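You operate a simulated robot arm through the tools that you are given. There is no shell and no other tool.

You are at the controls of a simulated robot arm. One attempt, no reset.

TASK
Wipe the dust off the wide board with the damp cream rag, then roll a coat on it.
Fine: wet the rag in the water tub; rag and roller go back where they were.

Only the result counts: the job must be done as asked and must still hold three seconds after the hand-in. Knocking over, shifting, dropping, spilling or breaking anything else fails it.

THE ROBOT
A 7-joint arm with a two-finger parallel gripper, fixed in place. Base frame: the origin is on the floor under the middle of its stand, x ahead of it, y to its left, z up; the work surface is at about z = 860. Readings come in mm, rad, newtons and seconds.
It reaches about 1247 mm from its shoulder. Its first joint turns from -2.304 to 2.304 rad. Payload 3.91 kg.
Tool frame: the origin (TCP) lies between the finger pads and is the grasp point; the fingertips stand 30 mm ahead of it; z points along the fingers, y is the line along which they close. Largest opening 110 mm; finger width 20, thickness 10; the body of the gripper, 48 by 112 mm, starts 55 mm behind the TCP.
Orientation is told as [roll, pitch, yaw] about the base's x, y, z axes, in that order, counted from this pose: with the fingers straight down and closing along the base's y, the tool's x points along the base's -x, its y along +y and its z along -z.

THE INTERFACE
- The arm moves only by the tool arm_command. Its arguments are lists of equal length, an entry for each row: "linear": the shift along the tool's x, y, z in mm, a list of three; "dr": the turn, a rotation vector about the tool's x, y, z in rad, a list of three; "claw": the finger opening in mm, from 0 to 110. In form: {"linear": [[tx, ty, tz], ...], "dr": [[rx, ry, rz], ...], "claw": [claw, ...]}. A call has 1 to 20 rows; each row is the pose to reach, as a shift and turn from the pose commanded when the call began, along the tool's axes at that moment. A row lasts 0.2 s, in which the tool goes at most 50 mm and 0.15 rad; a call with a longer step from one row to the next is refused whole, and so is a gripper value outside its range. A pose out of reach is approached as far as the arm can. The call stops where the force on the tool passes 70 N (or 10 N more than at its start, if that is more) or the arm is blocked; 0.2 s more then pass. The fingers move at their own pace (about 108 mm/s each) and stop on an object; they squeeze with about 27 N. The grip force told is the motor's: it shows also when the fingers shut on nothing. Time passes only in rows, and 0.2 s behind the last, so rows that repeat a pose let the fingers close. The reply holds the time, the measured pose of the TCP, the force on the tool along the base axes, the opening and the grip force, in the units named above and with some noise, with the torque about the TCP (base axes, N m) and any sound that the robot's microphone picked up.
- Cameras (640 x 400 px; columns grow to the right, rows downward): "scene" is fixed at [51.3, 665.1, 1471.1]; the picture's right is [-0.31, -0.95, 0.00], its down [-0.70, 0.23, -0.68] and it looks along [0.65, -0.21, -0.73] (base axes); focal length 214 px, centre (320, 200). "wrist" rides on the gripper at [72, 17, -103] in the tool frame; the picture's right is [-0.23, 0.97, 0.00], its down [-0.76, -0.18, -0.62] and it looks along [-0.61, -0.14, 0.78] (tool axes); focal length 222 px, centre (320, 200). There is no depth. A picture from a camera that has moved, and an enlarged one, comes with that camera's place and axes in the base frame and with its lens. The place of the scene camera against the robot may be out by one fixed shift of up to 18 mm in any direction.
- get_image(camera): a new picture of that camera. No time passes.
- zoom(camera, box): a new picture of the part [left, top, right, bottom] of that camera's present view, enlarged. No time passes.
- close_job(): hands the job in; it is judged then, once.

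Nothing tells you positions but the pictures and the camera data. Unless the task says otherwise, let go and move clear before handing in.

The tools are called after ">>>" by a JSON object that holds its "method" and its "body". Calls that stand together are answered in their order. arm_command: Moves the arm, as the interface text tells. Its arguments: {"type":"object","properties":{"linear":{"type":"array"},"dr":{"type":"array"},"claw":{"type":"array"}},"required":["linear","dr","claw"]} The other tools are called the same way: get_image (camera) takes a picture; zoom (camera, box) takes an enlarged picture of a part of a camera's view; close_job () hands the job in.

At the start:

```text
clock: 0.0
eef_pos: [432.8, 596.7, 1307.2]
orientation: [0.001, 0.003, 0.0]
wrist_force: [1.0, -0.4, 1.0]
wrist_torque: [0.0, 0.01, 0.01]
width: 110.1
grasp_force: 0.1
```

scene: 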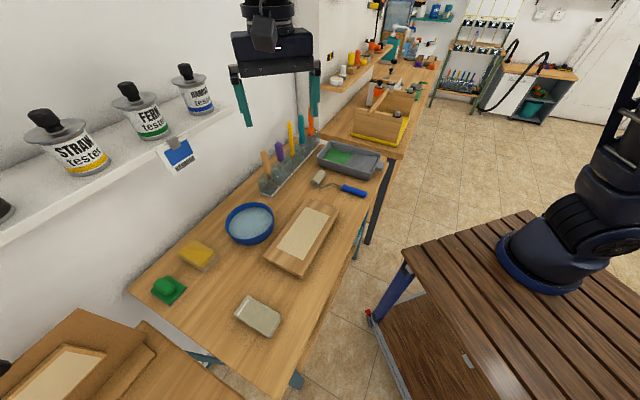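
wrist: 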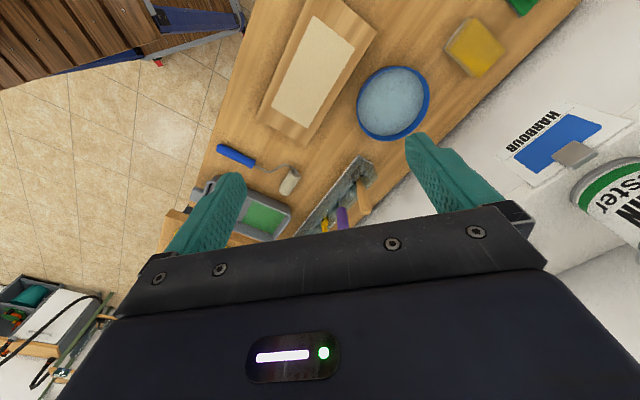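

I see a workbench with a wide board, a blue water tub, a yellow sponge, a green item, a cream rag/pad, a roller and a paint tray. I'll look closer at each of them before I move.

>>> {"method": "zoom", "body": {"camera": "scene", "box": [120, 220, 320, 345]}}

>>> {"method": "zoom", "body": {"camera": "scene", "box": [220, 120, 420, 245]}}

>>> {"method": "zoom", "body": {"camera": "scene", "box": [0, 280, 200, 400]}}

>>> {"method": "zoom", "body": {"camera": "wrist", "box": [180, 0, 560, 240]}}

```text
3.20 times, centred on (220, 282) of scene
camera zoom: at [51.3, 665.1, 1471.1], right [-0.31, -0.95, 0.0], down [-0.7, 0.23, -0.68], along [0.65, -0.21, -0.73], focal length 686 px, centre (640, -64)
```

zoom: 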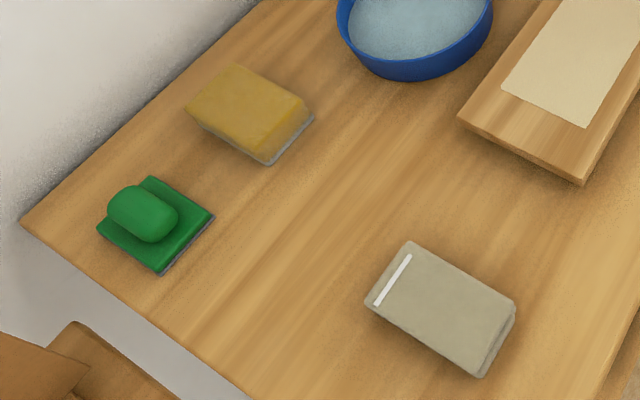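

```text
3.20 times, centred on (320, 182) of scene
camera zoom: at [51.3, 665.1, 1471.1], right [-0.31, -0.95, 0.0], down [-0.7, 0.23, -0.68], along [0.65, -0.21, -0.73], focal length 686 px, centre (320, 256)
```

zoom: 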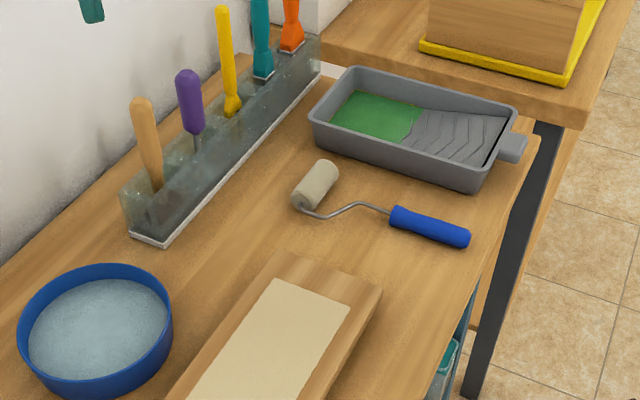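

```text
3.20 times, centred on (100, 340) of scene
camera zoom: at [51.3, 665.1, 1471.1], right [-0.31, -0.95, 0.0], down [-0.7, 0.23, -0.68], along [0.65, -0.21, -0.73], focal length 686 px, centre (1024, -248)
```

zoom: 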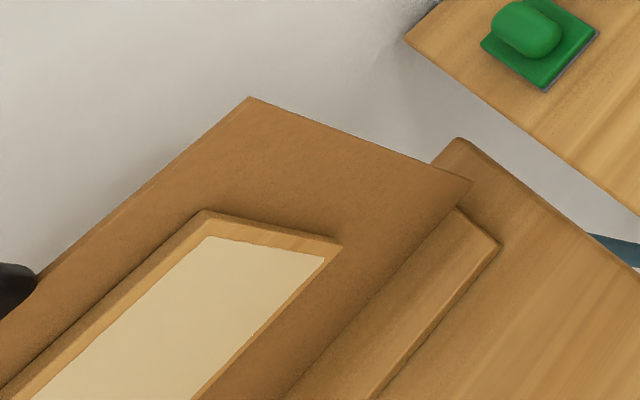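

```text
1.67 times, centred on (370, 120) of wrist
camera zoom: at [360.1, 612.9, 1409.6], right [0.23, 0.97, 0.0], down [0.76, -0.18, 0.62], along [0.61, -0.14, -0.78], focal length 370 px, centre (237, 333)
```

zoom: 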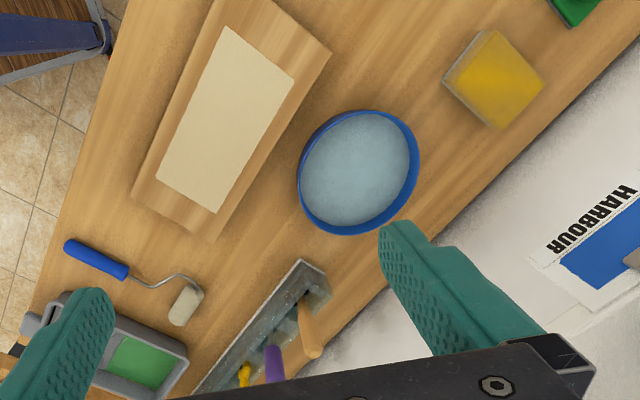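

The board, tub, rag and roller are all on the diagonal bench, and there is a second panel on a table further left. I'll swing the wrist camera over that way, staying high, so I can tell the boards apart and get a better look at the rag.

>>> {"method": "arm_command", "body": {"linear": [[15, 8, 0], [30, 16, 0], [45, 25, 0], [60, 33, 0], [75, 42, 0], [90, 50, 0], [105, 58, 0], [120, 67, 0], [135, 75, 0], [150, 83, 0], [165, 92, 0], [180, 100, 0], [180, 100, 0]], "dr": [[0, 0, -0.13], [0, 0, -0.26], [0, 0, -0.39], [0, 0, -0.52], [0, 0, -0.65], [0, 0, -0.78], [0, 0, -0.91], [0, 0, -1.04], [0, 0, -1.17], [0, 0, -1.3], [0, 0, -1.43], [0, 0, -1.57], [0, 0, -1.57]], "claw": [110, 110, 110, 110, 110, 110, 110, 110, 110, 110, 110, 110, 110]}}

```text
clock: 2.8
eef_pos: [253.5, 696.5, 1306.9]
orientation: [-0.001, 0.0, 1.57]
wrist_force: [-0.5, -0.3, 0.4]
wrist_torque: [0.04, -0.01, 0.02]
width: 110.2
grasp_force: 0.1
```

The arm got there without touching anything. Now I'll take pictures from both cameras.

>>> {"method": "get_image", "body": {"camera": "wrist"}}

>>> {"method": "get_image", "body": {"camera": "scene"}}

```text
taken
camera wrist: at [236.0, 623.7, 1408.9], right [-0.97, 0.23, 0.0], down [0.18, 0.76, 0.62], along [0.14, 0.61, -0.78], focal length 222 px, centre (320, 200)
```

wrist: 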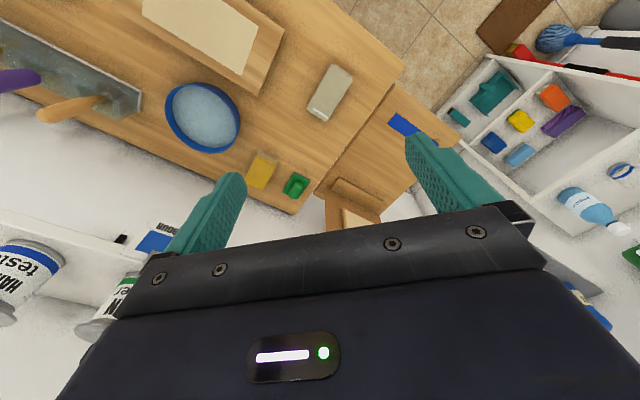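

```text
taken
```

scene: 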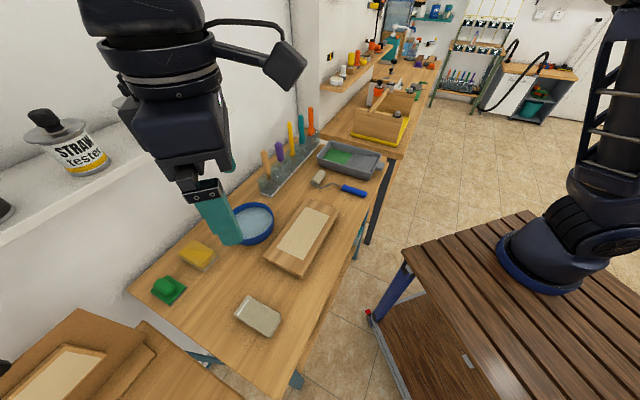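

The second table to the left is half hidden behind the fingers. I'll move a little further that way, still high and clear of the shelf, to see what is on it.

>>> {"method": "arm_command", "body": {"linear": [[-40, 15, 0], [-80, 30, 0], [-120, 45, 0], [-150, 60, 0], [-150, 60, 0]], "dr": [[0, 0, 0], [0, 0, 0], [0, 0, 0], [0, 0, 0], [0, 0, 0]], "claw": [110, 110, 110, 110, 110]}}

>>> {"method": "get_image", "body": {"camera": "wrist"}}

```text
clock: 4.0
eef_pos: [194.4, 846.2, 1305.2]
orientation: [0.0, 0.0, 1.569]
wrist_force: [-0.2, -0.6, 0.7]
wrist_torque: [0.0, 0.0, 0.01]
width: 109.8
grasp_force: 0.1
```

```text
taken
camera wrist: at [176.9, 773.0, 1407.9], right [-0.97, 0.23, 0.0], down [0.18, 0.76, 0.62], along [0.14, 0.61, -0.78], focal length 222 px, centre (320, 200)
```

wrist: 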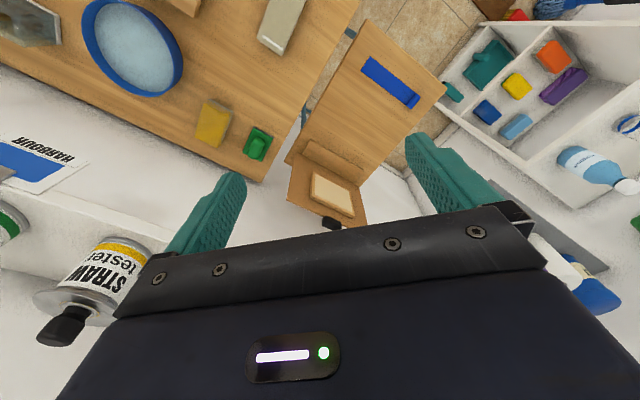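

>>> {"method": "zoom", "body": {"camera": "wrist", "box": [240, 60, 440, 240]}}

>>> {"method": "zoom", "body": {"camera": "wrist", "box": [160, 0, 340, 180]}}

```text
2.22 times, centred on (340, 150) of wrist
camera zoom: at [176.9, 773.0, 1407.9], right [-0.97, 0.23, 0.0], down [0.18, 0.76, 0.62], along [0.14, 0.61, -0.78], focal length 494 px, centre (276, 311)
```

zoom: 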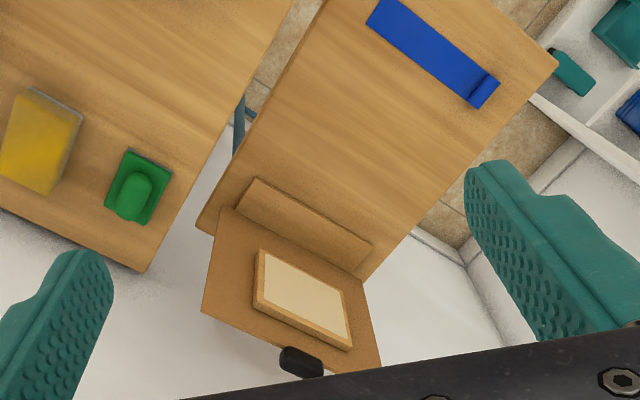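

```text
2.22 times, centred on (250, 90) of wrist
camera zoom: at [176.9, 773.0, 1407.9], right [-0.97, 0.23, 0.0], down [0.18, 0.76, 0.62], along [0.14, 0.61, -0.78], focal length 494 px, centre (476, 444)
```

zoom: 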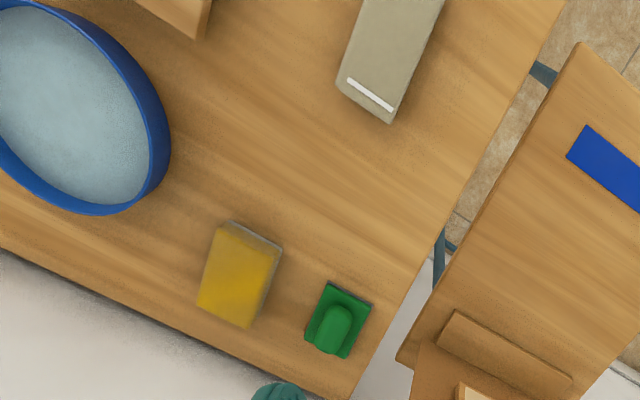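

The second table holds a small panel on a leaning easel, roughly 140 mm wide. The board on the bench is much larger. I'll look at the bench board from above to check for dust.

>>> {"method": "arm_command", "body": {"linear": [[30, -20, 10], [60, -39, 21], [91, -59, 32], [121, -78, 43], [152, -98, 54], [182, -118, 65], [212, -137, 76], [242, -157, 86], [273, -176, 97], [303, -196, 108], [303, -196, 108]], "dr": [[0, 0, 0.078], [0, 0, 0.157], [0, 0, 0.235], [0, 0, 0.314], [0, 0, 0.392], [0, 0, 0.471], [0, 0, 0.55], [0, 0, 0.628], [0, 0, 0.707], [0, 0, 0.785], [0, 0, 0.785]], "claw": [110, 110, 110, 110, 110, 110, 110, 110, 110, 110, 110]}}

>>> {"method": "get_image", "body": {"camera": "wrist"}}

>>> {"method": "zoom", "body": {"camera": "wrist", "box": [160, 0, 480, 200]}}

```text
clock: 6.4
eef_pos: [389.0, 540.4, 1198.7]
orientation: [0.0, -0.001, 0.784]
wrist_force: [-0.4, 0.5, 0.2]
wrist_torque: [0.0, -0.03, 0.01]
width: 109.9
grasp_force: 0.1
```

```text
taken
camera wrist: at [325.1, 501.6, 1301.2], right [-0.53, 0.85, 0.0], down [0.66, 0.41, 0.62], along [0.53, 0.33, -0.78], focal length 222 px, centre (320, 200)
```

wrist: 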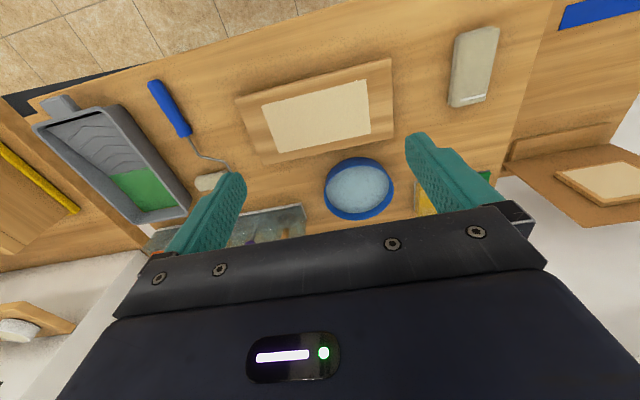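

```text
2.00 times, centred on (320, 100) of wrist
camera zoom: at [325.1, 501.6, 1301.2], right [-0.53, 0.85, 0.0], down [0.66, 0.41, 0.62], along [0.53, 0.33, -0.78], focal length 444 px, centre (320, 400)
```

zoom: 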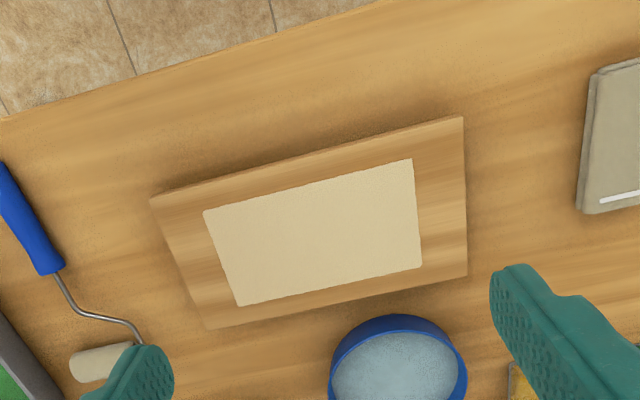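

The bench board is about 270 x 135 mm with a cream field in the middle, so I take it to be the wide board. Its centre is near (448, 574). Next I'll move over the rag, near (239, 752), and look at it from closer up.

>>> {"method": "arm_command", "body": {"linear": [[-6, 37, 10], [-13, 73, 30], [-19, 110, 50], [-25, 146, 75], [-31, 183, 95], [-38, 220, 115], [-44, 256, 139], [-44, 256, 139]], "dr": [[0, 0, 0], [0, 0, 0], [0, 0, 0], [0, 0, 0], [0, 0, 0], [0, 0, 0], [0, 0, 0], [0, 0, 0]], "claw": [110, 110, 110, 110, 110, 110, 110, 110]}}

>>> {"method": "get_image", "body": {"camera": "wrist"}}

>>> {"method": "get_image", "body": {"camera": "scene"}}

```text
clock: 8.2
eef_pos: [238.9, 757.4, 1060.0]
orientation: [0.0, 0.001, 0.786]
wrist_force: [0.6, 0.8, -0.2]
wrist_torque: [0.01, 0.0, 0.02]
width: 109.9
grasp_force: 0.1
```

```text
taken
camera wrist: at [174.7, 716.8, 1162.5], right [-0.53, 0.85, 0.0], down [0.66, 0.41, 0.62], along [0.53, 0.33, -0.78], focal length 222 px, centre (320, 200)
```

wrist: 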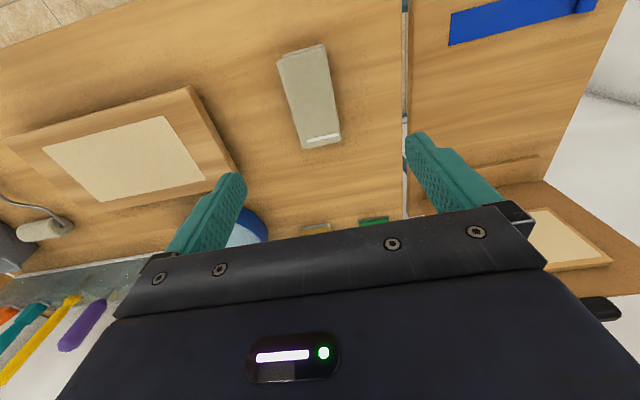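

```text
taken
```

scene: 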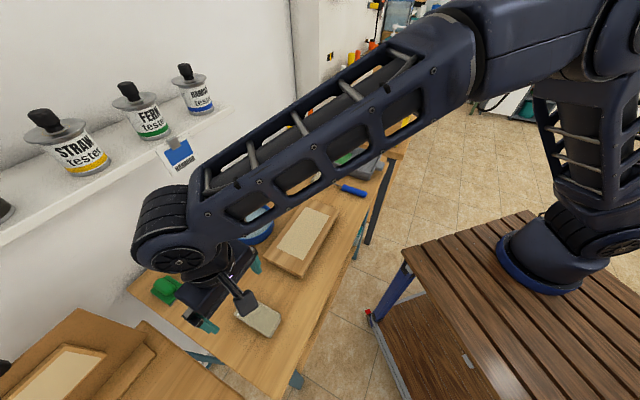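

The rag sits between the fingers in the wrist view. I'll zoom in on it to get its corners and angle.

>>> {"method": "zoom", "body": {"camera": "wrist", "box": [230, 20, 390, 170]}}

>>> {"method": "zoom", "body": {"camera": "wrist", "box": [0, 60, 260, 260]}}

```text
2.67 times, centred on (310, 95) of wrist
camera zoom: at [174.7, 716.8, 1162.5], right [-0.53, 0.85, 0.0], down [0.66, 0.41, 0.62], along [0.53, 0.33, -0.78], focal length 592 px, centre (347, 480)
```

zoom: 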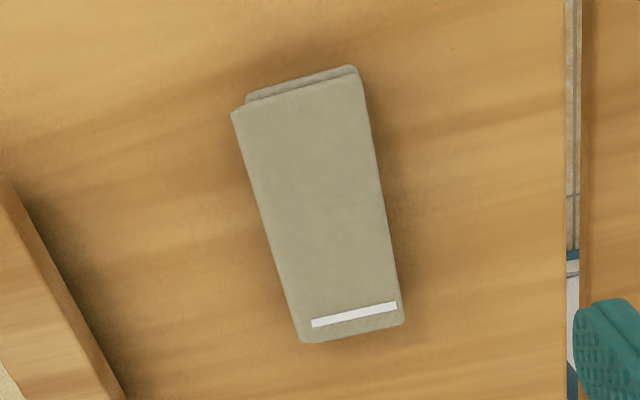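

```text
2.00 times, centred on (130, 160) of wrist
camera zoom: at [174.7, 716.8, 1162.5], right [-0.53, 0.85, 0.0], down [0.66, 0.41, 0.62], along [0.53, 0.33, -0.78], focal length 444 px, centre (700, 280)
```

zoom: 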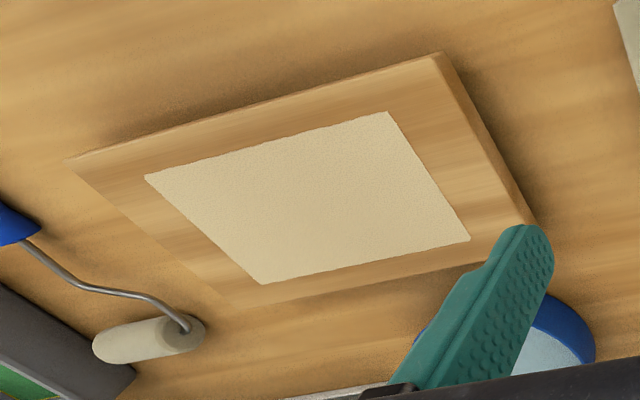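

The rag is a folded cloth about 106 x 54 mm, lying at 45° and centred near (248, 751). I'll centre over it and come down with the fingers open.

>>> {"method": "arm_command", "body": {"linear": [[-1, -6, 30], [-2, -11, 60], [-2, -11, 90], [-2, -11, 105], [-2, -11, 105]], "dr": [[0, 0, 0], [0, 0, 0], [0, 0, 0], [0, 0, 0], [0, 0, 0]], "claw": [110, 110, 110, 110, 110]}}

>>> {"method": "get_image", "body": {"camera": "wrist"}}

```text
clock: 9.4
eef_pos: [248.9, 752.3, 954.4]
orientation: [0.001, -0.001, 0.784]
wrist_force: [-0.5, 0.1, 0.1]
wrist_torque: [-0.02, 0.02, 0.02]
width: 110.1
grasp_force: 0.1
```

```text
taken
camera wrist: at [184.8, 711.9, 1056.7], right [-0.53, 0.85, 0.0], down [0.66, 0.41, 0.62], along [0.53, 0.33, -0.78], focal length 222 px, centre (320, 200)
```

wrist: 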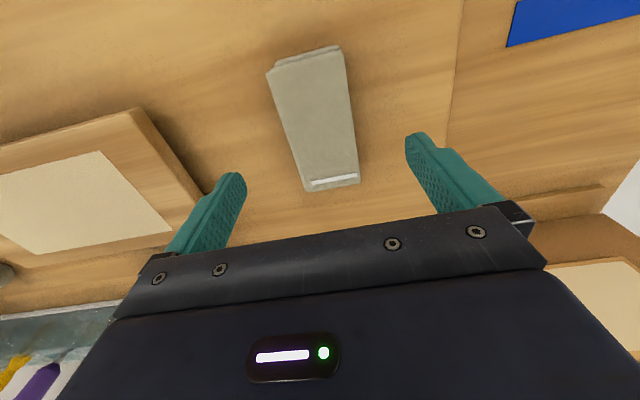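

I'm centred on the rag to within a couple of millimetres. I'll go lower now, leaving the fingertips just above the bench.

>>> {"method": "arm_command", "body": {"linear": [[0, 0, 25], [0, 0, 45], [0, 0, 56], [0, 0, 59], [0, 0, 59]], "dr": [[0, 0, 0], [0, 0, 0], [0, 0, 0], [0, 0, 0], [0, 0, 0]], "claw": [110, 110, 110, 110, 110]}}

>>> {"method": "get_image", "body": {"camera": "wrist"}}

>>> {"method": "zoom", "body": {"camera": "scene", "box": [170, 240, 330, 360]}}

```text
clock: 10.6
eef_pos: [248.8, 751.0, 895.1]
orientation: [0.001, 0.0, 0.784]
wrist_force: [0.3, 0.3, -0.7]
wrist_torque: [-0.03, 0.01, -0.01]
width: 110.1
grasp_force: 0.2
```

```text
taken
camera wrist: at [185.1, 711.0, 997.9], right [-0.53, 0.85, 0.0], down [0.66, 0.41, 0.62], along [0.53, 0.33, -0.78], focal length 222 px, centre (320, 200)
```

wrist: 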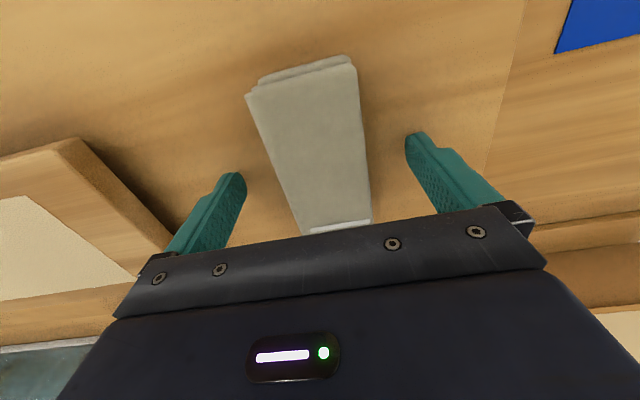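

```text
3.33 times, centred on (250, 300) of scene
camera zoom: at [51.3, 665.1, 1471.1], right [-0.31, -0.95, 0.0], down [-0.7, 0.23, -0.68], along [0.65, -0.21, -0.73], focal length 715 px, centre (553, -133)
```

zoom: 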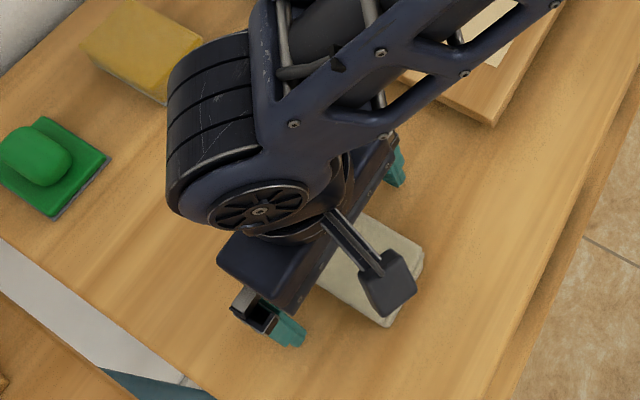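

The fingers straddle the rag with its top at z ≈ 877 and the fingertips about 5 mm above the bench. I'll close on it now.

>>> {"method": "arm_command", "body": {"linear": [[0, 0, 0], [0, 0, 0], [0, 0, 0], [0, 0, 0], [0, 0, 0]], "dr": [[0, 0, 0], [0, 0, 0], [0, 0, 0], [0, 0, 0], [0, 0, 0]], "claw": [80, 60, 40, 30, 30]}}

>>> {"method": "get_image", "body": {"camera": "wrist"}}

```text
clock: 11.8
eef_pos: [248.1, 751.7, 895.9]
orientation: [0.0, -0.001, 0.783]
wrist_force: [0.4, -0.3, 0.3]
wrist_torque: [0.0, 0.03, 0.05]
width: 54.8
grasp_force: 26.7
```

```text
taken
camera wrist: at [185.1, 711.0, 998.0], right [-0.53, 0.85, 0.0], down [0.66, 0.41, 0.62], along [0.53, 0.33, -0.78], focal length 222 px, centre (320, 200)
```

wrist: 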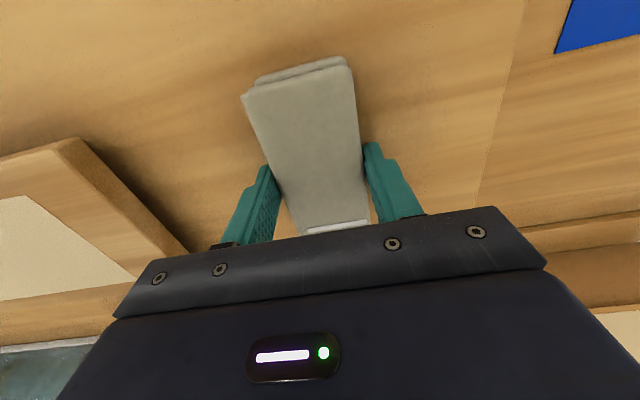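

The rag is held at 54.8 mm opening with full grip force. I'll lift it straight up and check that it hangs level.

>>> {"method": "arm_command", "body": {"linear": [[0, 0, -15], [0, 0, -40], [0, 0, -80], [0, 0, -120], [0, 0, -150], [0, 0, -150]], "dr": [[0, 0, 0], [0, 0, 0], [0, 0, 0], [0, 0, 0], [0, 0, 0], [0, 0, 0]], "claw": [30, 30, 30, 30, 30, 30]}}

>>> {"method": "get_image", "body": {"camera": "wrist"}}

>>> {"method": "get_image", "body": {"camera": "scene"}}

```text
clock: 13.2
eef_pos: [248.8, 748.8, 1045.8]
orientation: [0.0, 0.0, 0.783]
wrist_force: [0.4, -0.2, -0.4]
wrist_torque: [0.01, -0.02, -0.02]
width: 54.8
grasp_force: 26.9
```

```text
taken
camera wrist: at [183.9, 709.4, 1148.4], right [-0.53, 0.85, 0.0], down [0.66, 0.41, 0.62], along [0.53, 0.33, -0.78], focal length 222 px, centre (320, 200)
```

wrist: 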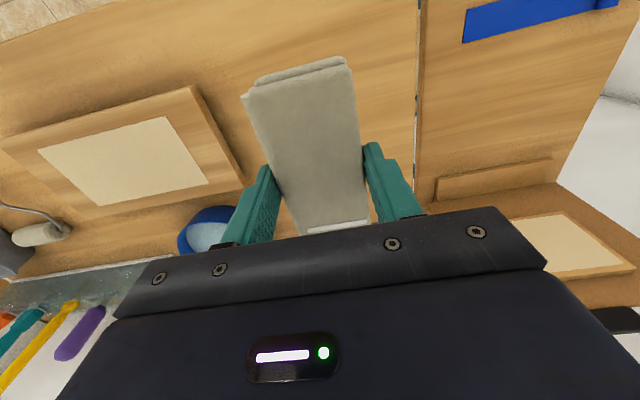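

```text
taken
```

scene: 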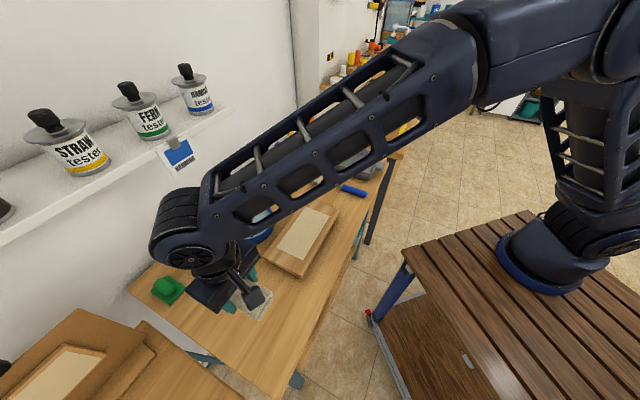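

The rag is rigidly held and level. Next I'll carry it at height to just above the tub, tilting the hand back toward the robot so the wrist stays clear of the shelf and the hanging card. I'll check the position before dipping.

>>> {"method": "arm_command", "body": {"linear": [[-21, -26, 0], [-42, -52, 0], [-63, -78, 0], [-84, -104, 0], [-105, -130, 0], [-126, -156, 0], [-147, -182, 0], [-168, -207, 0], [-168, -207, 20], [-168, -207, 20]], "dr": [[0, -0.06, 0], [0, -0.12, 0], [0, -0.18, 0], [0, -0.25, 0], [0, -0.25, 0], [0, -0.25, 0], [0, -0.25, 0], [0, -0.25, 0], [0, -0.25, 0], [0, -0.25, 0]], "claw": [30, 30, 30, 30, 30, 30, 30, 30, 30, 30]}}

>>> {"method": "get_image", "body": {"camera": "wrist"}}

>>> {"method": "get_image", "body": {"camera": "scene"}}

```text
clock: 15.4
eef_pos: [512.6, 724.0, 1025.2]
orientation: [0.0, -0.248, 0.785]
wrist_force: [0.5, 0.2, -0.1]
wrist_torque: [0.0, 0.01, -0.01]
width: 54.7
grasp_force: 27.3
```

```text
taken
camera wrist: at [432.3, 666.8, 1107.1], right [-0.53, 0.84, 0.06], down [0.54, 0.29, 0.79], along [0.65, 0.45, -0.61], focal length 222 px, centre (320, 200)
```

wrist: 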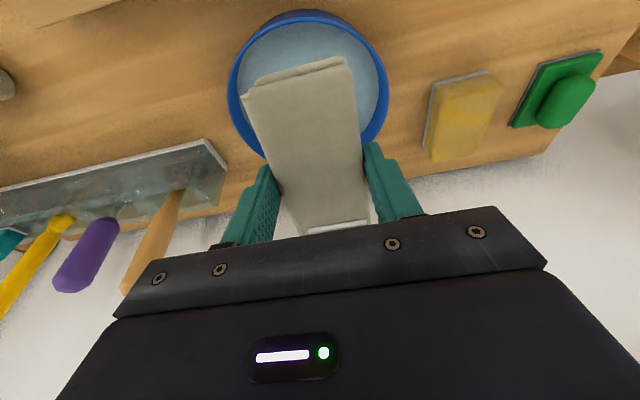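

```text
taken
```

scene: 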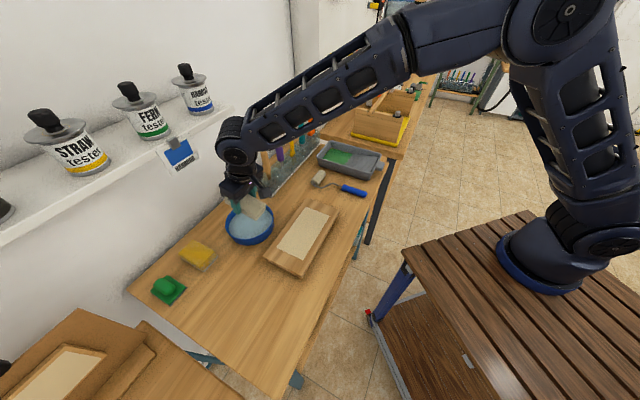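

The rag is over the tub and the wrist looks clear of the shelf. I'll zoom in to check the clearances and the water level.

>>> {"method": "zoom", "body": {"camera": "wrist", "box": [210, 0, 410, 170]}}

>>> {"method": "zoom", "body": {"camera": "scene", "box": [140, 100, 340, 260]}}

```text
2.35 times, centred on (310, 85) of wrist
camera zoom: at [432.3, 666.8, 1107.1], right [-0.53, 0.84, 0.06], down [0.54, 0.29, 0.79], along [0.65, 0.45, -0.61], focal length 523 px, centre (344, 471)
```

zoom: 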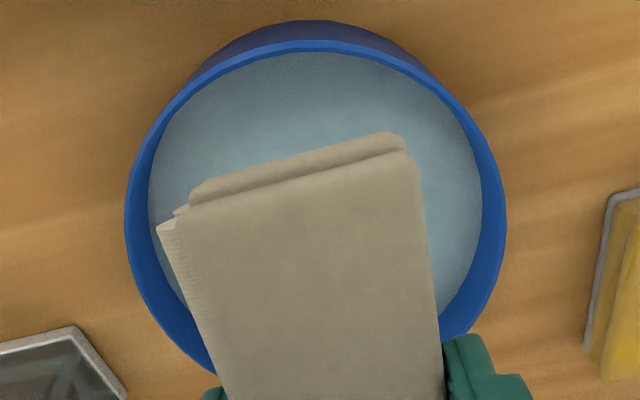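

```text
2.50 times, centred on (240, 180) of scene
camera zoom: at [51.3, 665.1, 1471.1], right [-0.31, -0.95, 0.0], down [-0.7, 0.23, -0.68], along [0.65, -0.21, -0.73], focal length 536 px, centre (520, 250)
```

zoom: 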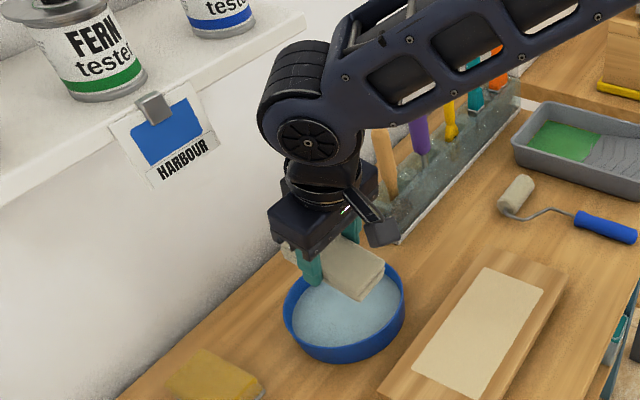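

The tub's centre is near (537, 735), its rim is at about z = 893 and the water at about z = 878. I'll shift the rag slightly to centre it and bring it to just above the rim.

>>> {"method": "arm_command", "body": {"linear": [[-9, -8.5, 2], [-3, -8.5, 26], [4, -8.5, 50], [9.8, -8.5, 75], [9.8, -8.5, 75]], "dr": [[0, 0, 0], [0, 0, 0], [0, 0, 0], [0, 0, 0], [0, 0, 0]], "claw": [30, 30, 30, 30, 30]}}

>>> {"method": "zoom", "body": {"camera": "wrist", "box": [170, 0, 450, 200]}}

>>> {"method": "zoom", "body": {"camera": "scene", "box": [140, 100, 340, 260]}}

```text
clock: 16.6
eef_pos: [524.7, 721.5, 953.2]
orientation: [-0.001, -0.254, 0.783]
wrist_force: [1.9, -0.7, 16.8]
wrist_torque: [-0.57, 0.46, 0.07]
width: 54.8
grasp_force: 27.4
```

```text
2.00 times, centred on (310, 100) of wrist
camera zoom: at [445.9, 665.4, 1033.8], right [-0.53, 0.84, 0.06], down [0.54, 0.28, 0.79], along [0.65, 0.45, -0.61], focal length 444 px, centre (340, 400)
```

zoom: 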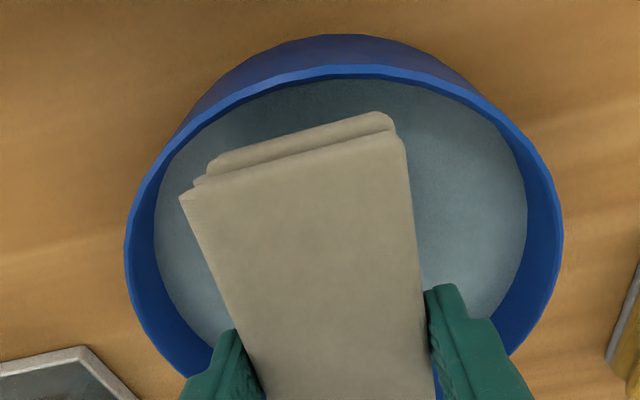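

```text
2.50 times, centred on (240, 180) of scene
camera zoom: at [51.3, 665.1, 1471.1], right [-0.31, -0.95, 0.0], down [-0.7, 0.23, -0.68], along [0.65, -0.21, -0.73], focal length 536 px, centre (520, 250)
```

zoom: 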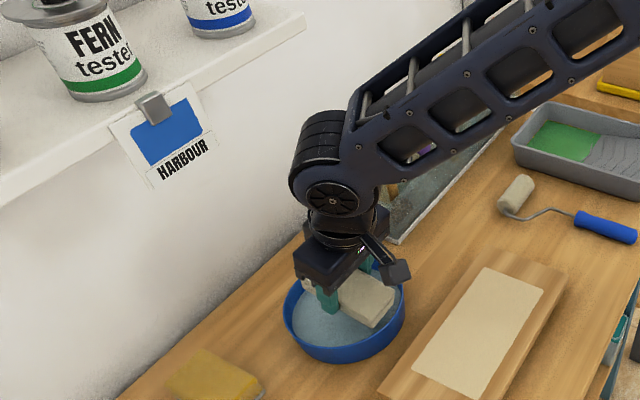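

The force reading shows about 17 N upward at the robot-side end of the rag, so it is touching something already. I'll stop here and look more closely before going any lower.

>>> {"method": "zoom", "body": {"camera": "scene", "box": [220, 190, 300, 250]}}

>>> {"method": "zoom", "body": {"camera": "wrist", "box": [220, 20, 380, 120]}}

```text
6.67 times, centred on (260, 220) of scene
camera zoom: at [51.3, 665.1, 1471.1], right [-0.31, -0.95, 0.0], down [-0.7, 0.23, -0.68], along [0.65, -0.21, -0.73], focal length 1430 px, centre (720, 67)
```

zoom: 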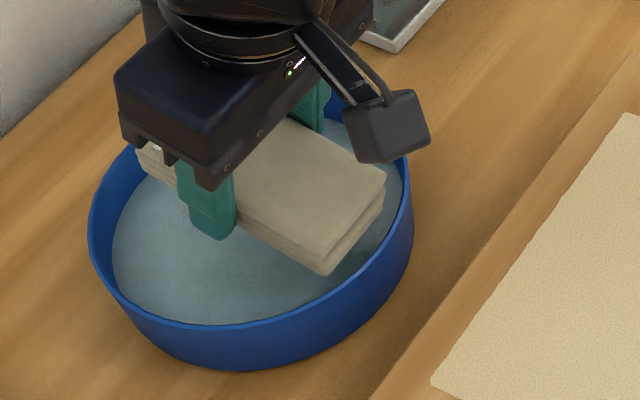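

```text
4.00 times, centred on (300, 70) of wrist
camera zoom: at [445.9, 665.4, 1033.8], right [-0.53, 0.84, 0.06], down [0.54, 0.28, 0.79], along [0.65, 0.45, -0.61], focal length 888 px, centre (400, 720)
```

zoom: 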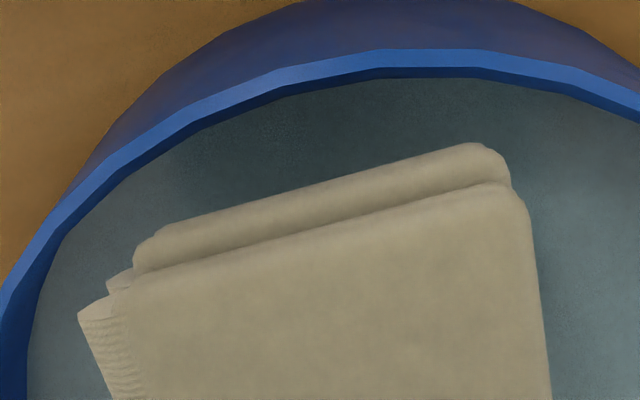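

Looking at this, the low robot-side end of the tilted rag sits too close to the near wall of the tub. I'll back up, reduce the tilt and shift deeper toward the tub's centre.

>>> {"method": "arm_command", "body": {"linear": [[-4, 0, -13], [-16, 0, -9], [-16, 0, -9], [-16, 0, -9]], "dr": [[0, 0, 0], [0, 0.05, 0], [0, 0.1, 0], [0, 0.1, 0]], "claw": [30, 30, 30, 30]}}

>>> {"method": "zoom", "body": {"camera": "wrist", "box": [170, 0, 450, 200]}}

>>> {"method": "zoom", "body": {"camera": "scene", "box": [140, 100, 340, 260]}}

```text
clock: 17.6
eef_pos: [536.5, 733.1, 963.1]
orientation: [0.0, -0.148, 0.783]
wrist_force: [0.4, 0.5, -0.8]
wrist_torque: [0.03, -0.03, -0.02]
width: 55.0
grasp_force: 27.1
```

```text
2.00 times, centred on (310, 100) of wrist
camera zoom: at [461.7, 680.9, 1054.0], right [-0.53, 0.85, 0.03], down [0.59, 0.34, 0.73], along [0.61, 0.41, -0.68], focal length 444 px, centre (340, 400)
```

zoom: 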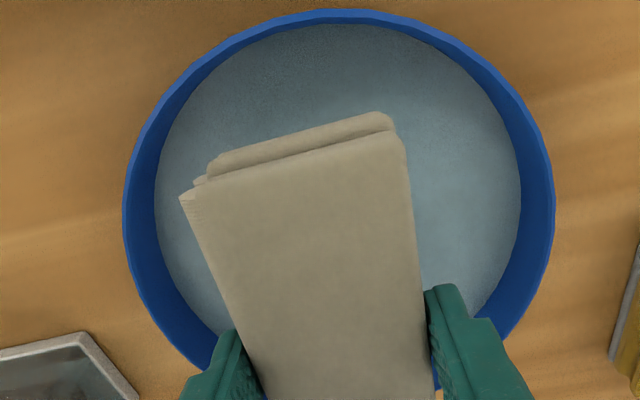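

```text
2.50 times, centred on (240, 180) of scene
camera zoom: at [51.3, 665.1, 1471.1], right [-0.31, -0.95, 0.0], down [-0.7, 0.23, -0.68], along [0.65, -0.21, -0.73], focal length 536 px, centre (520, 250)
```

zoom: 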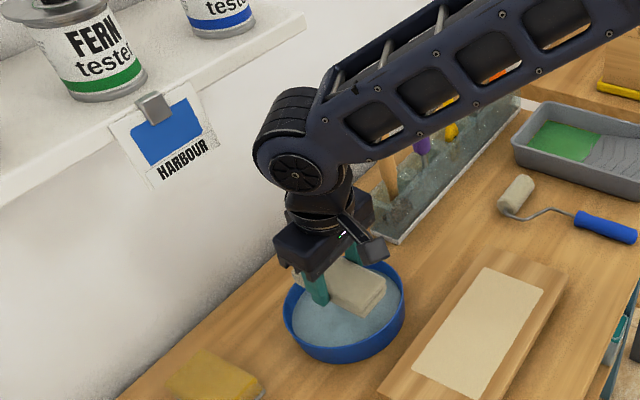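

The rag is free and centred over the tub now. I'll lower it straight down in small steps and watch the force.

>>> {"method": "arm_command", "body": {"linear": [[0.9, 0, 6], [1.8, 0, 12], [2.6, 0, 17.8], [2.6, 0, 17.8]], "dr": [[0, 0, 0], [0, 0, 0], [0, 0, 0], [0, 0, 0]], "claw": [30, 30, 30, 30]}}

```text
clock: 18.6
eef_pos: [534.6, 732.3, 944.3]
orientation: [-0.001, -0.149, 0.784]
wrist_force: [-0.1, -0.2, -0.7]
wrist_torque: [-0.01, 0.01, 0.03]
width: 54.9
grasp_force: 27.2
```

No contact so far. I'll keep going down.

>>> {"method": "arm_command", "body": {"linear": [[0.6, 0, 4], [1.2, 0, 8], [1.5, 0, 10], [1.5, 0, 10]], "dr": [[0, 0, 0], [0, 0, 0], [0, 0, 0], [0, 0, 0]], "claw": [30, 30, 30, 30]}}

>>> {"method": "zoom", "body": {"camera": "wrist", "box": [170, 0, 450, 200]}}

>>> {"method": "zoom", "body": {"camera": "scene", "box": [200, 170, 300, 250]}}

```text
clock: 19.6
eef_pos: [535.4, 732.1, 935.1]
orientation: [0.0, -0.152, 0.783]
wrist_force: [0.3, 0.6, -1.5]
wrist_torque: [0.04, 0.01, -0.06]
width: 54.8
grasp_force: 26.9
```

```text
2.00 times, centred on (310, 100) of wrist
camera zoom: at [461.1, 681.6, 1026.0], right [-0.53, 0.85, 0.03], down [0.59, 0.34, 0.73], along [0.61, 0.41, -0.68], focal length 444 px, centre (340, 400)
```

zoom: 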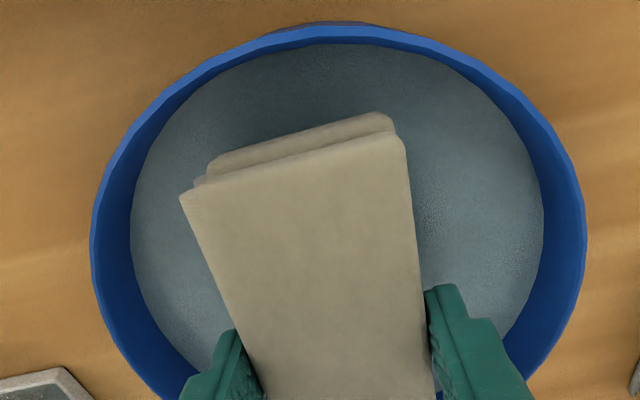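

```text
5.00 times, centred on (250, 210) of scene
camera zoom: at [51.3, 665.1, 1471.1], right [-0.31, -0.95, 0.0], down [-0.7, 0.23, -0.68], along [0.65, -0.21, -0.73], focal length 1072 px, centre (670, 150)
```

zoom: 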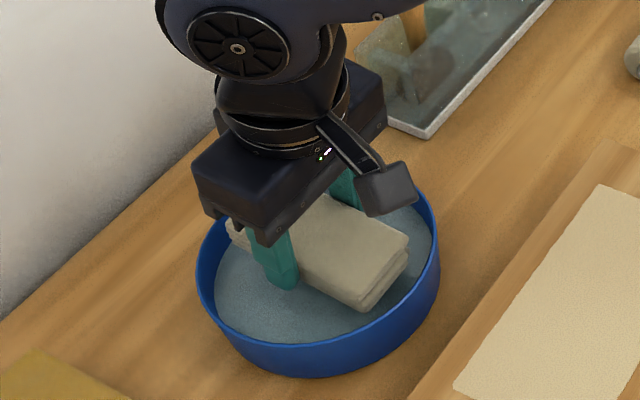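

It is still free, inside the rim. I'll go down another step.

>>> {"method": "arm_command", "body": {"linear": [[0.6, 0, 4], [1.2, 0, 8], [1.5, 0, 10], [1.5, 0, 10]], "dr": [[0, 0, 0], [0, 0, 0], [0, 0, 0], [0, 0, 0]], "claw": [30, 30, 30, 30]}}

>>> {"method": "zoom", "body": {"camera": "wrist", "box": [170, 0, 450, 200]}}

>>> {"method": "zoom", "body": {"camera": "scene", "box": [200, 170, 300, 250]}}

```text
clock: 20.6
eef_pos: [536.5, 732.5, 924.9]
orientation: [0.0, -0.152, 0.783]
wrist_force: [-0.3, 0.2, 0.2]
wrist_torque: [-0.01, -0.01, 0.0]
width: 54.5
grasp_force: 27.2
```

```text
2.00 times, centred on (310, 100) of wrist
camera zoom: at [461.2, 681.5, 1015.9], right [-0.53, 0.85, 0.03], down [0.59, 0.34, 0.73], along [0.61, 0.41, -0.68], focal length 444 px, centre (340, 400)
```

zoom: 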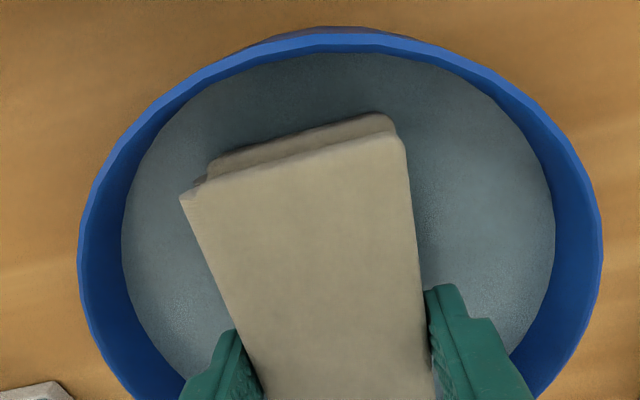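

```text
5.00 times, centred on (250, 210) of scene
camera zoom: at [51.3, 665.1, 1471.1], right [-0.31, -0.95, 0.0], down [-0.7, 0.23, -0.68], along [0.65, -0.21, -0.73], focal length 1072 px, centre (670, 150)
```

zoom: 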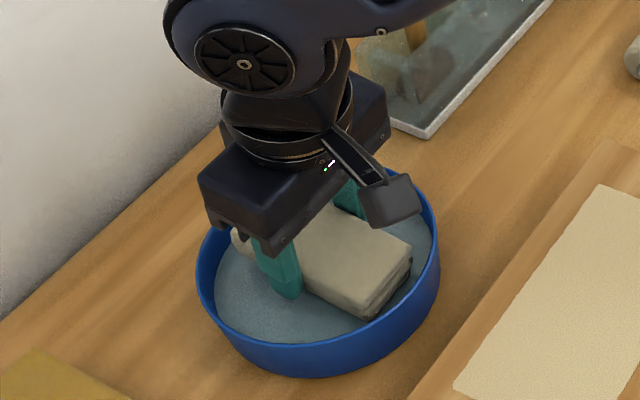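

The end of the rag seems to be entering the water and darkening. I'll go a bit deeper.

>>> {"method": "arm_command", "body": {"linear": [[0.6, 0, 4], [0.9, 0, 6], [1.2, 0, 8], [1.2, 0, 8]], "dr": [[0, 0, 0], [0, 0, 0], [0, 0, 0], [0, 0, 0]], "claw": [30, 30, 30, 30]}}

>>> {"method": "zoom", "body": {"camera": "wrist", "box": [170, 0, 450, 200]}}

>>> {"method": "zoom", "body": {"camera": "scene", "box": [140, 100, 340, 260]}}

```text
clock: 21.6
eef_pos: [535.6, 731.1, 917.4]
orientation: [0.0, -0.15, 0.783]
wrist_force: [0.6, 0.1, -0.4]
wrist_torque: [-0.03, -0.01, -0.02]
width: 55.0
grasp_force: 26.7
```

```text
2.00 times, centred on (310, 100) of wrist
camera zoom: at [461.2, 680.8, 1007.6], right [-0.53, 0.85, 0.03], down [0.59, 0.34, 0.73], along [0.61, 0.41, -0.68], focal length 444 px, centre (340, 400)
```

zoom: 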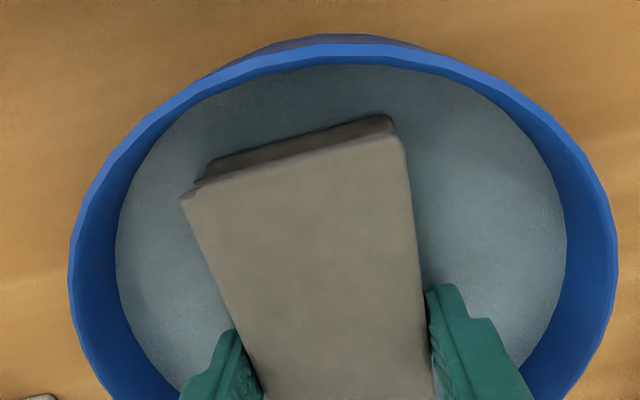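

```text
2.50 times, centred on (240, 180) of scene
camera zoom: at [51.3, 665.1, 1471.1], right [-0.31, -0.95, 0.0], down [-0.7, 0.23, -0.68], along [0.65, -0.21, -0.73], focal length 536 px, centre (520, 250)
```

zoom: 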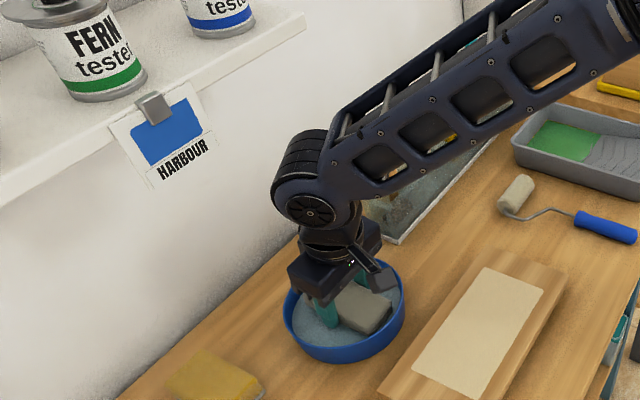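

The rag has visibly turned darker, so it is wet, and there is no contact force. I'll lift it straight out and let it drip over the tub for a moment.

>>> {"method": "arm_command", "body": {"linear": [[-1.2, 0, -8], [-2.4, 0, -16], [-4.4, 0, -30], [-6.6, 0, -44], [-8.8, 0, -59], [-8.8, 0, -59], [-8.8, 0, -59], [-8.8, 0, -59], [-8.8, 0, -59], [-8.8, 0, -59], [-8.8, 0, -59]], "dr": [[0, 0, 0], [0, 0, 0], [0, 0, 0], [0, 0, 0], [0, 0, 0], [0, 0, 0], [0, 0, 0], [0, 0, 0], [0, 0, 0], [0, 0, 0], [0, 0, 0]], "claw": [30, 30, 30, 30, 30, 30, 30, 30, 30, 30, 30]}}

>>> {"method": "zoom", "body": {"camera": "wrist", "box": [170, 0, 450, 200]}}

>>> {"method": "zoom", "body": {"camera": "scene", "box": [200, 150, 360, 290]}}

```text
clock: 24.0
eef_pos: [534.8, 731.6, 975.5]
orientation: [0.0, -0.151, 0.783]
wrist_force: [-1.4, -0.8, 0.0]
wrist_torque: [-0.01, -0.03, -0.02]
width: 54.9
grasp_force: 27.1
```

```text
2.00 times, centred on (310, 100) of wrist
camera zoom: at [460.5, 680.9, 1066.6], right [-0.53, 0.85, 0.03], down [0.59, 0.34, 0.73], along [0.61, 0.41, -0.68], focal length 444 px, centre (340, 400)
```

zoom: 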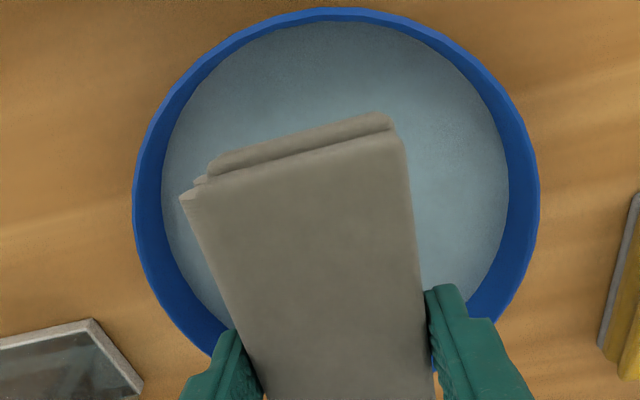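

```text
2.86 times, centred on (280, 220) of scene
camera zoom: at [51.3, 665.1, 1471.1], right [-0.31, -0.95, 0.0], down [-0.7, 0.23, -0.68], along [0.65, -0.21, -0.73], focal length 613 px, centre (434, 143)
```

zoom: 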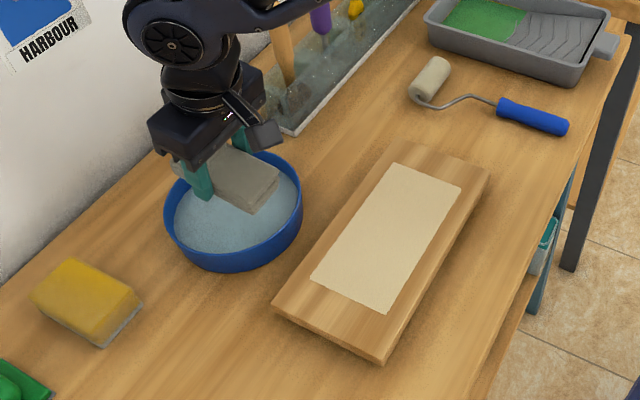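

The rag is wet and not visibly dripping. I'll carry it over the tub's near rim to the left end of the board and level it about 30 mm above the surface.

>>> {"method": "arm_command", "body": {"linear": [[-2, 0, -15], [33, 11, -20], [68, 21, -26], [103, 32, -31], [137, 42, -36], [171, 53, -41], [177, 53, -15], [177, 53, -2], [177, 53, -2]], "dr": [[0, 0, 0], [0, 0.03, 0], [0, 0.06, 0], [0, 0.09, 0], [0, 0.12, 0], [0, 0.151, 0], [0, 0.151, 0], [0, 0.151, 0], [0, 0.151, 0]], "claw": [30, 30, 30, 30, 30, 30, 30, 30, 30]}}

>>> {"method": "get_image", "body": {"camera": "wrist"}}

>>> {"method": "get_image", "body": {"camera": "scene"}}

```text
clock: 26.0
eef_pos: [374.7, 643.6, 951.5]
orientation: [-0.001, 0.001, 0.784]
wrist_force: [0.5, -0.2, -0.9]
wrist_torque: [0.0, 0.0, -0.02]
width: 54.7
grasp_force: 26.8
```

```text
taken
camera wrist: at [309.6, 604.4, 1055.3], right [-0.53, 0.85, 0.0], down [0.67, 0.41, 0.62], along [0.53, 0.33, -0.78], focal length 222 px, centre (320, 200)
```

wrist: 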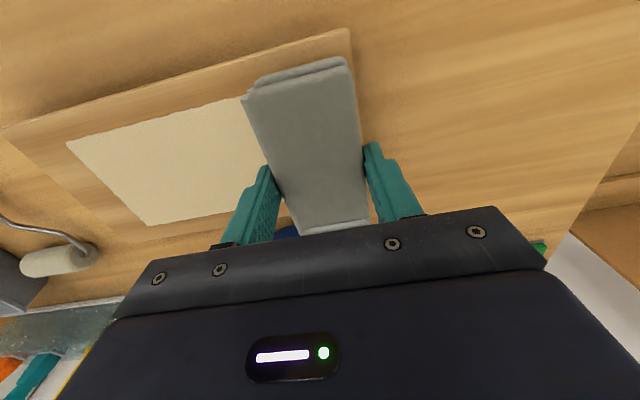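

```text
taken
```

scene: 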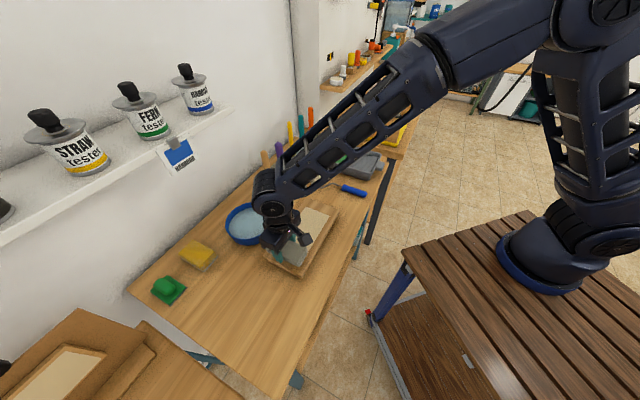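

The rag is level above the left end of the board and lined up with the cream field. I'll lower it carefully until it touches.

>>> {"method": "arm_command", "body": {"linear": [[0, 0, 10], [0, 0, 20], [0, 0, 26], [0, 0, 26]], "dr": [[0, 0, 0], [0, 0, 0], [0, 0, 0], [0, 0, 0]], "claw": [30, 30, 30, 30]}}

>>> {"method": "arm_command", "body": {"linear": [[0, 0, 1], [0, 0, 2], [0, 0, 3], [0, 0, 3]], "dr": [[0, 0, 0], [0, 0, 0], [0, 0, 0], [0, 0, 0]], "claw": [30, 30, 30, 30]}}

```text
clock: 27.0
eef_pos: [373.3, 645.7, 927.9]
orientation: [0.003, -0.001, 0.782]
wrist_force: [-0.8, -0.9, 16.6]
wrist_torque: [0.57, -0.64, -0.05]
width: 55.1
grasp_force: 27.1
```

```text
clock: 28.0
eef_pos: [374.3, 646.8, 924.2]
orientation: [0.002, -0.001, 0.785]
wrist_force: [2.3, -0.9, 37.6]
wrist_torque: [-0.06, -0.15, -0.03]
width: 55.0
grasp_force: 27.4
```

I have contact, but 37 N is heavier than I want. I'll ease up to a light press and then sweep slowly along the board.

>>> {"method": "arm_command", "body": {"linear": [[0, 0, -2], [0, 0, -4], [0, 0, -4]], "dr": [[0, 0, 0], [0, 0, 0], [0, 0, 0]], "claw": [30, 30, 30]}}

```text
clock: 28.8
eef_pos: [372.3, 644.1, 926.2]
orientation: [-0.004, 0.004, 0.783]
wrist_force: [0.0, 0.7, -0.2]
wrist_torque: [0.01, 0.04, -0.01]
width: 54.8
grasp_force: 26.7
```

I'm just clear of the surface now. I'll go back down 2 mm for a light press.

>>> {"method": "arm_command", "body": {"linear": [[0, 0, 1], [0, 0, 2], [0, 0, 2]], "dr": [[0, 0, 0], [0, 0, 0], [0, 0, 0]], "claw": [30, 30, 30]}}

```text
clock: 29.6
eef_pos: [374.3, 644.9, 925.6]
orientation: [-0.001, 0.0, 0.785]
wrist_force: [-0.8, -0.4, 2.2]
wrist_torque: [0.09, -0.05, 0.0]
width: 55.0
grasp_force: 27.2
```

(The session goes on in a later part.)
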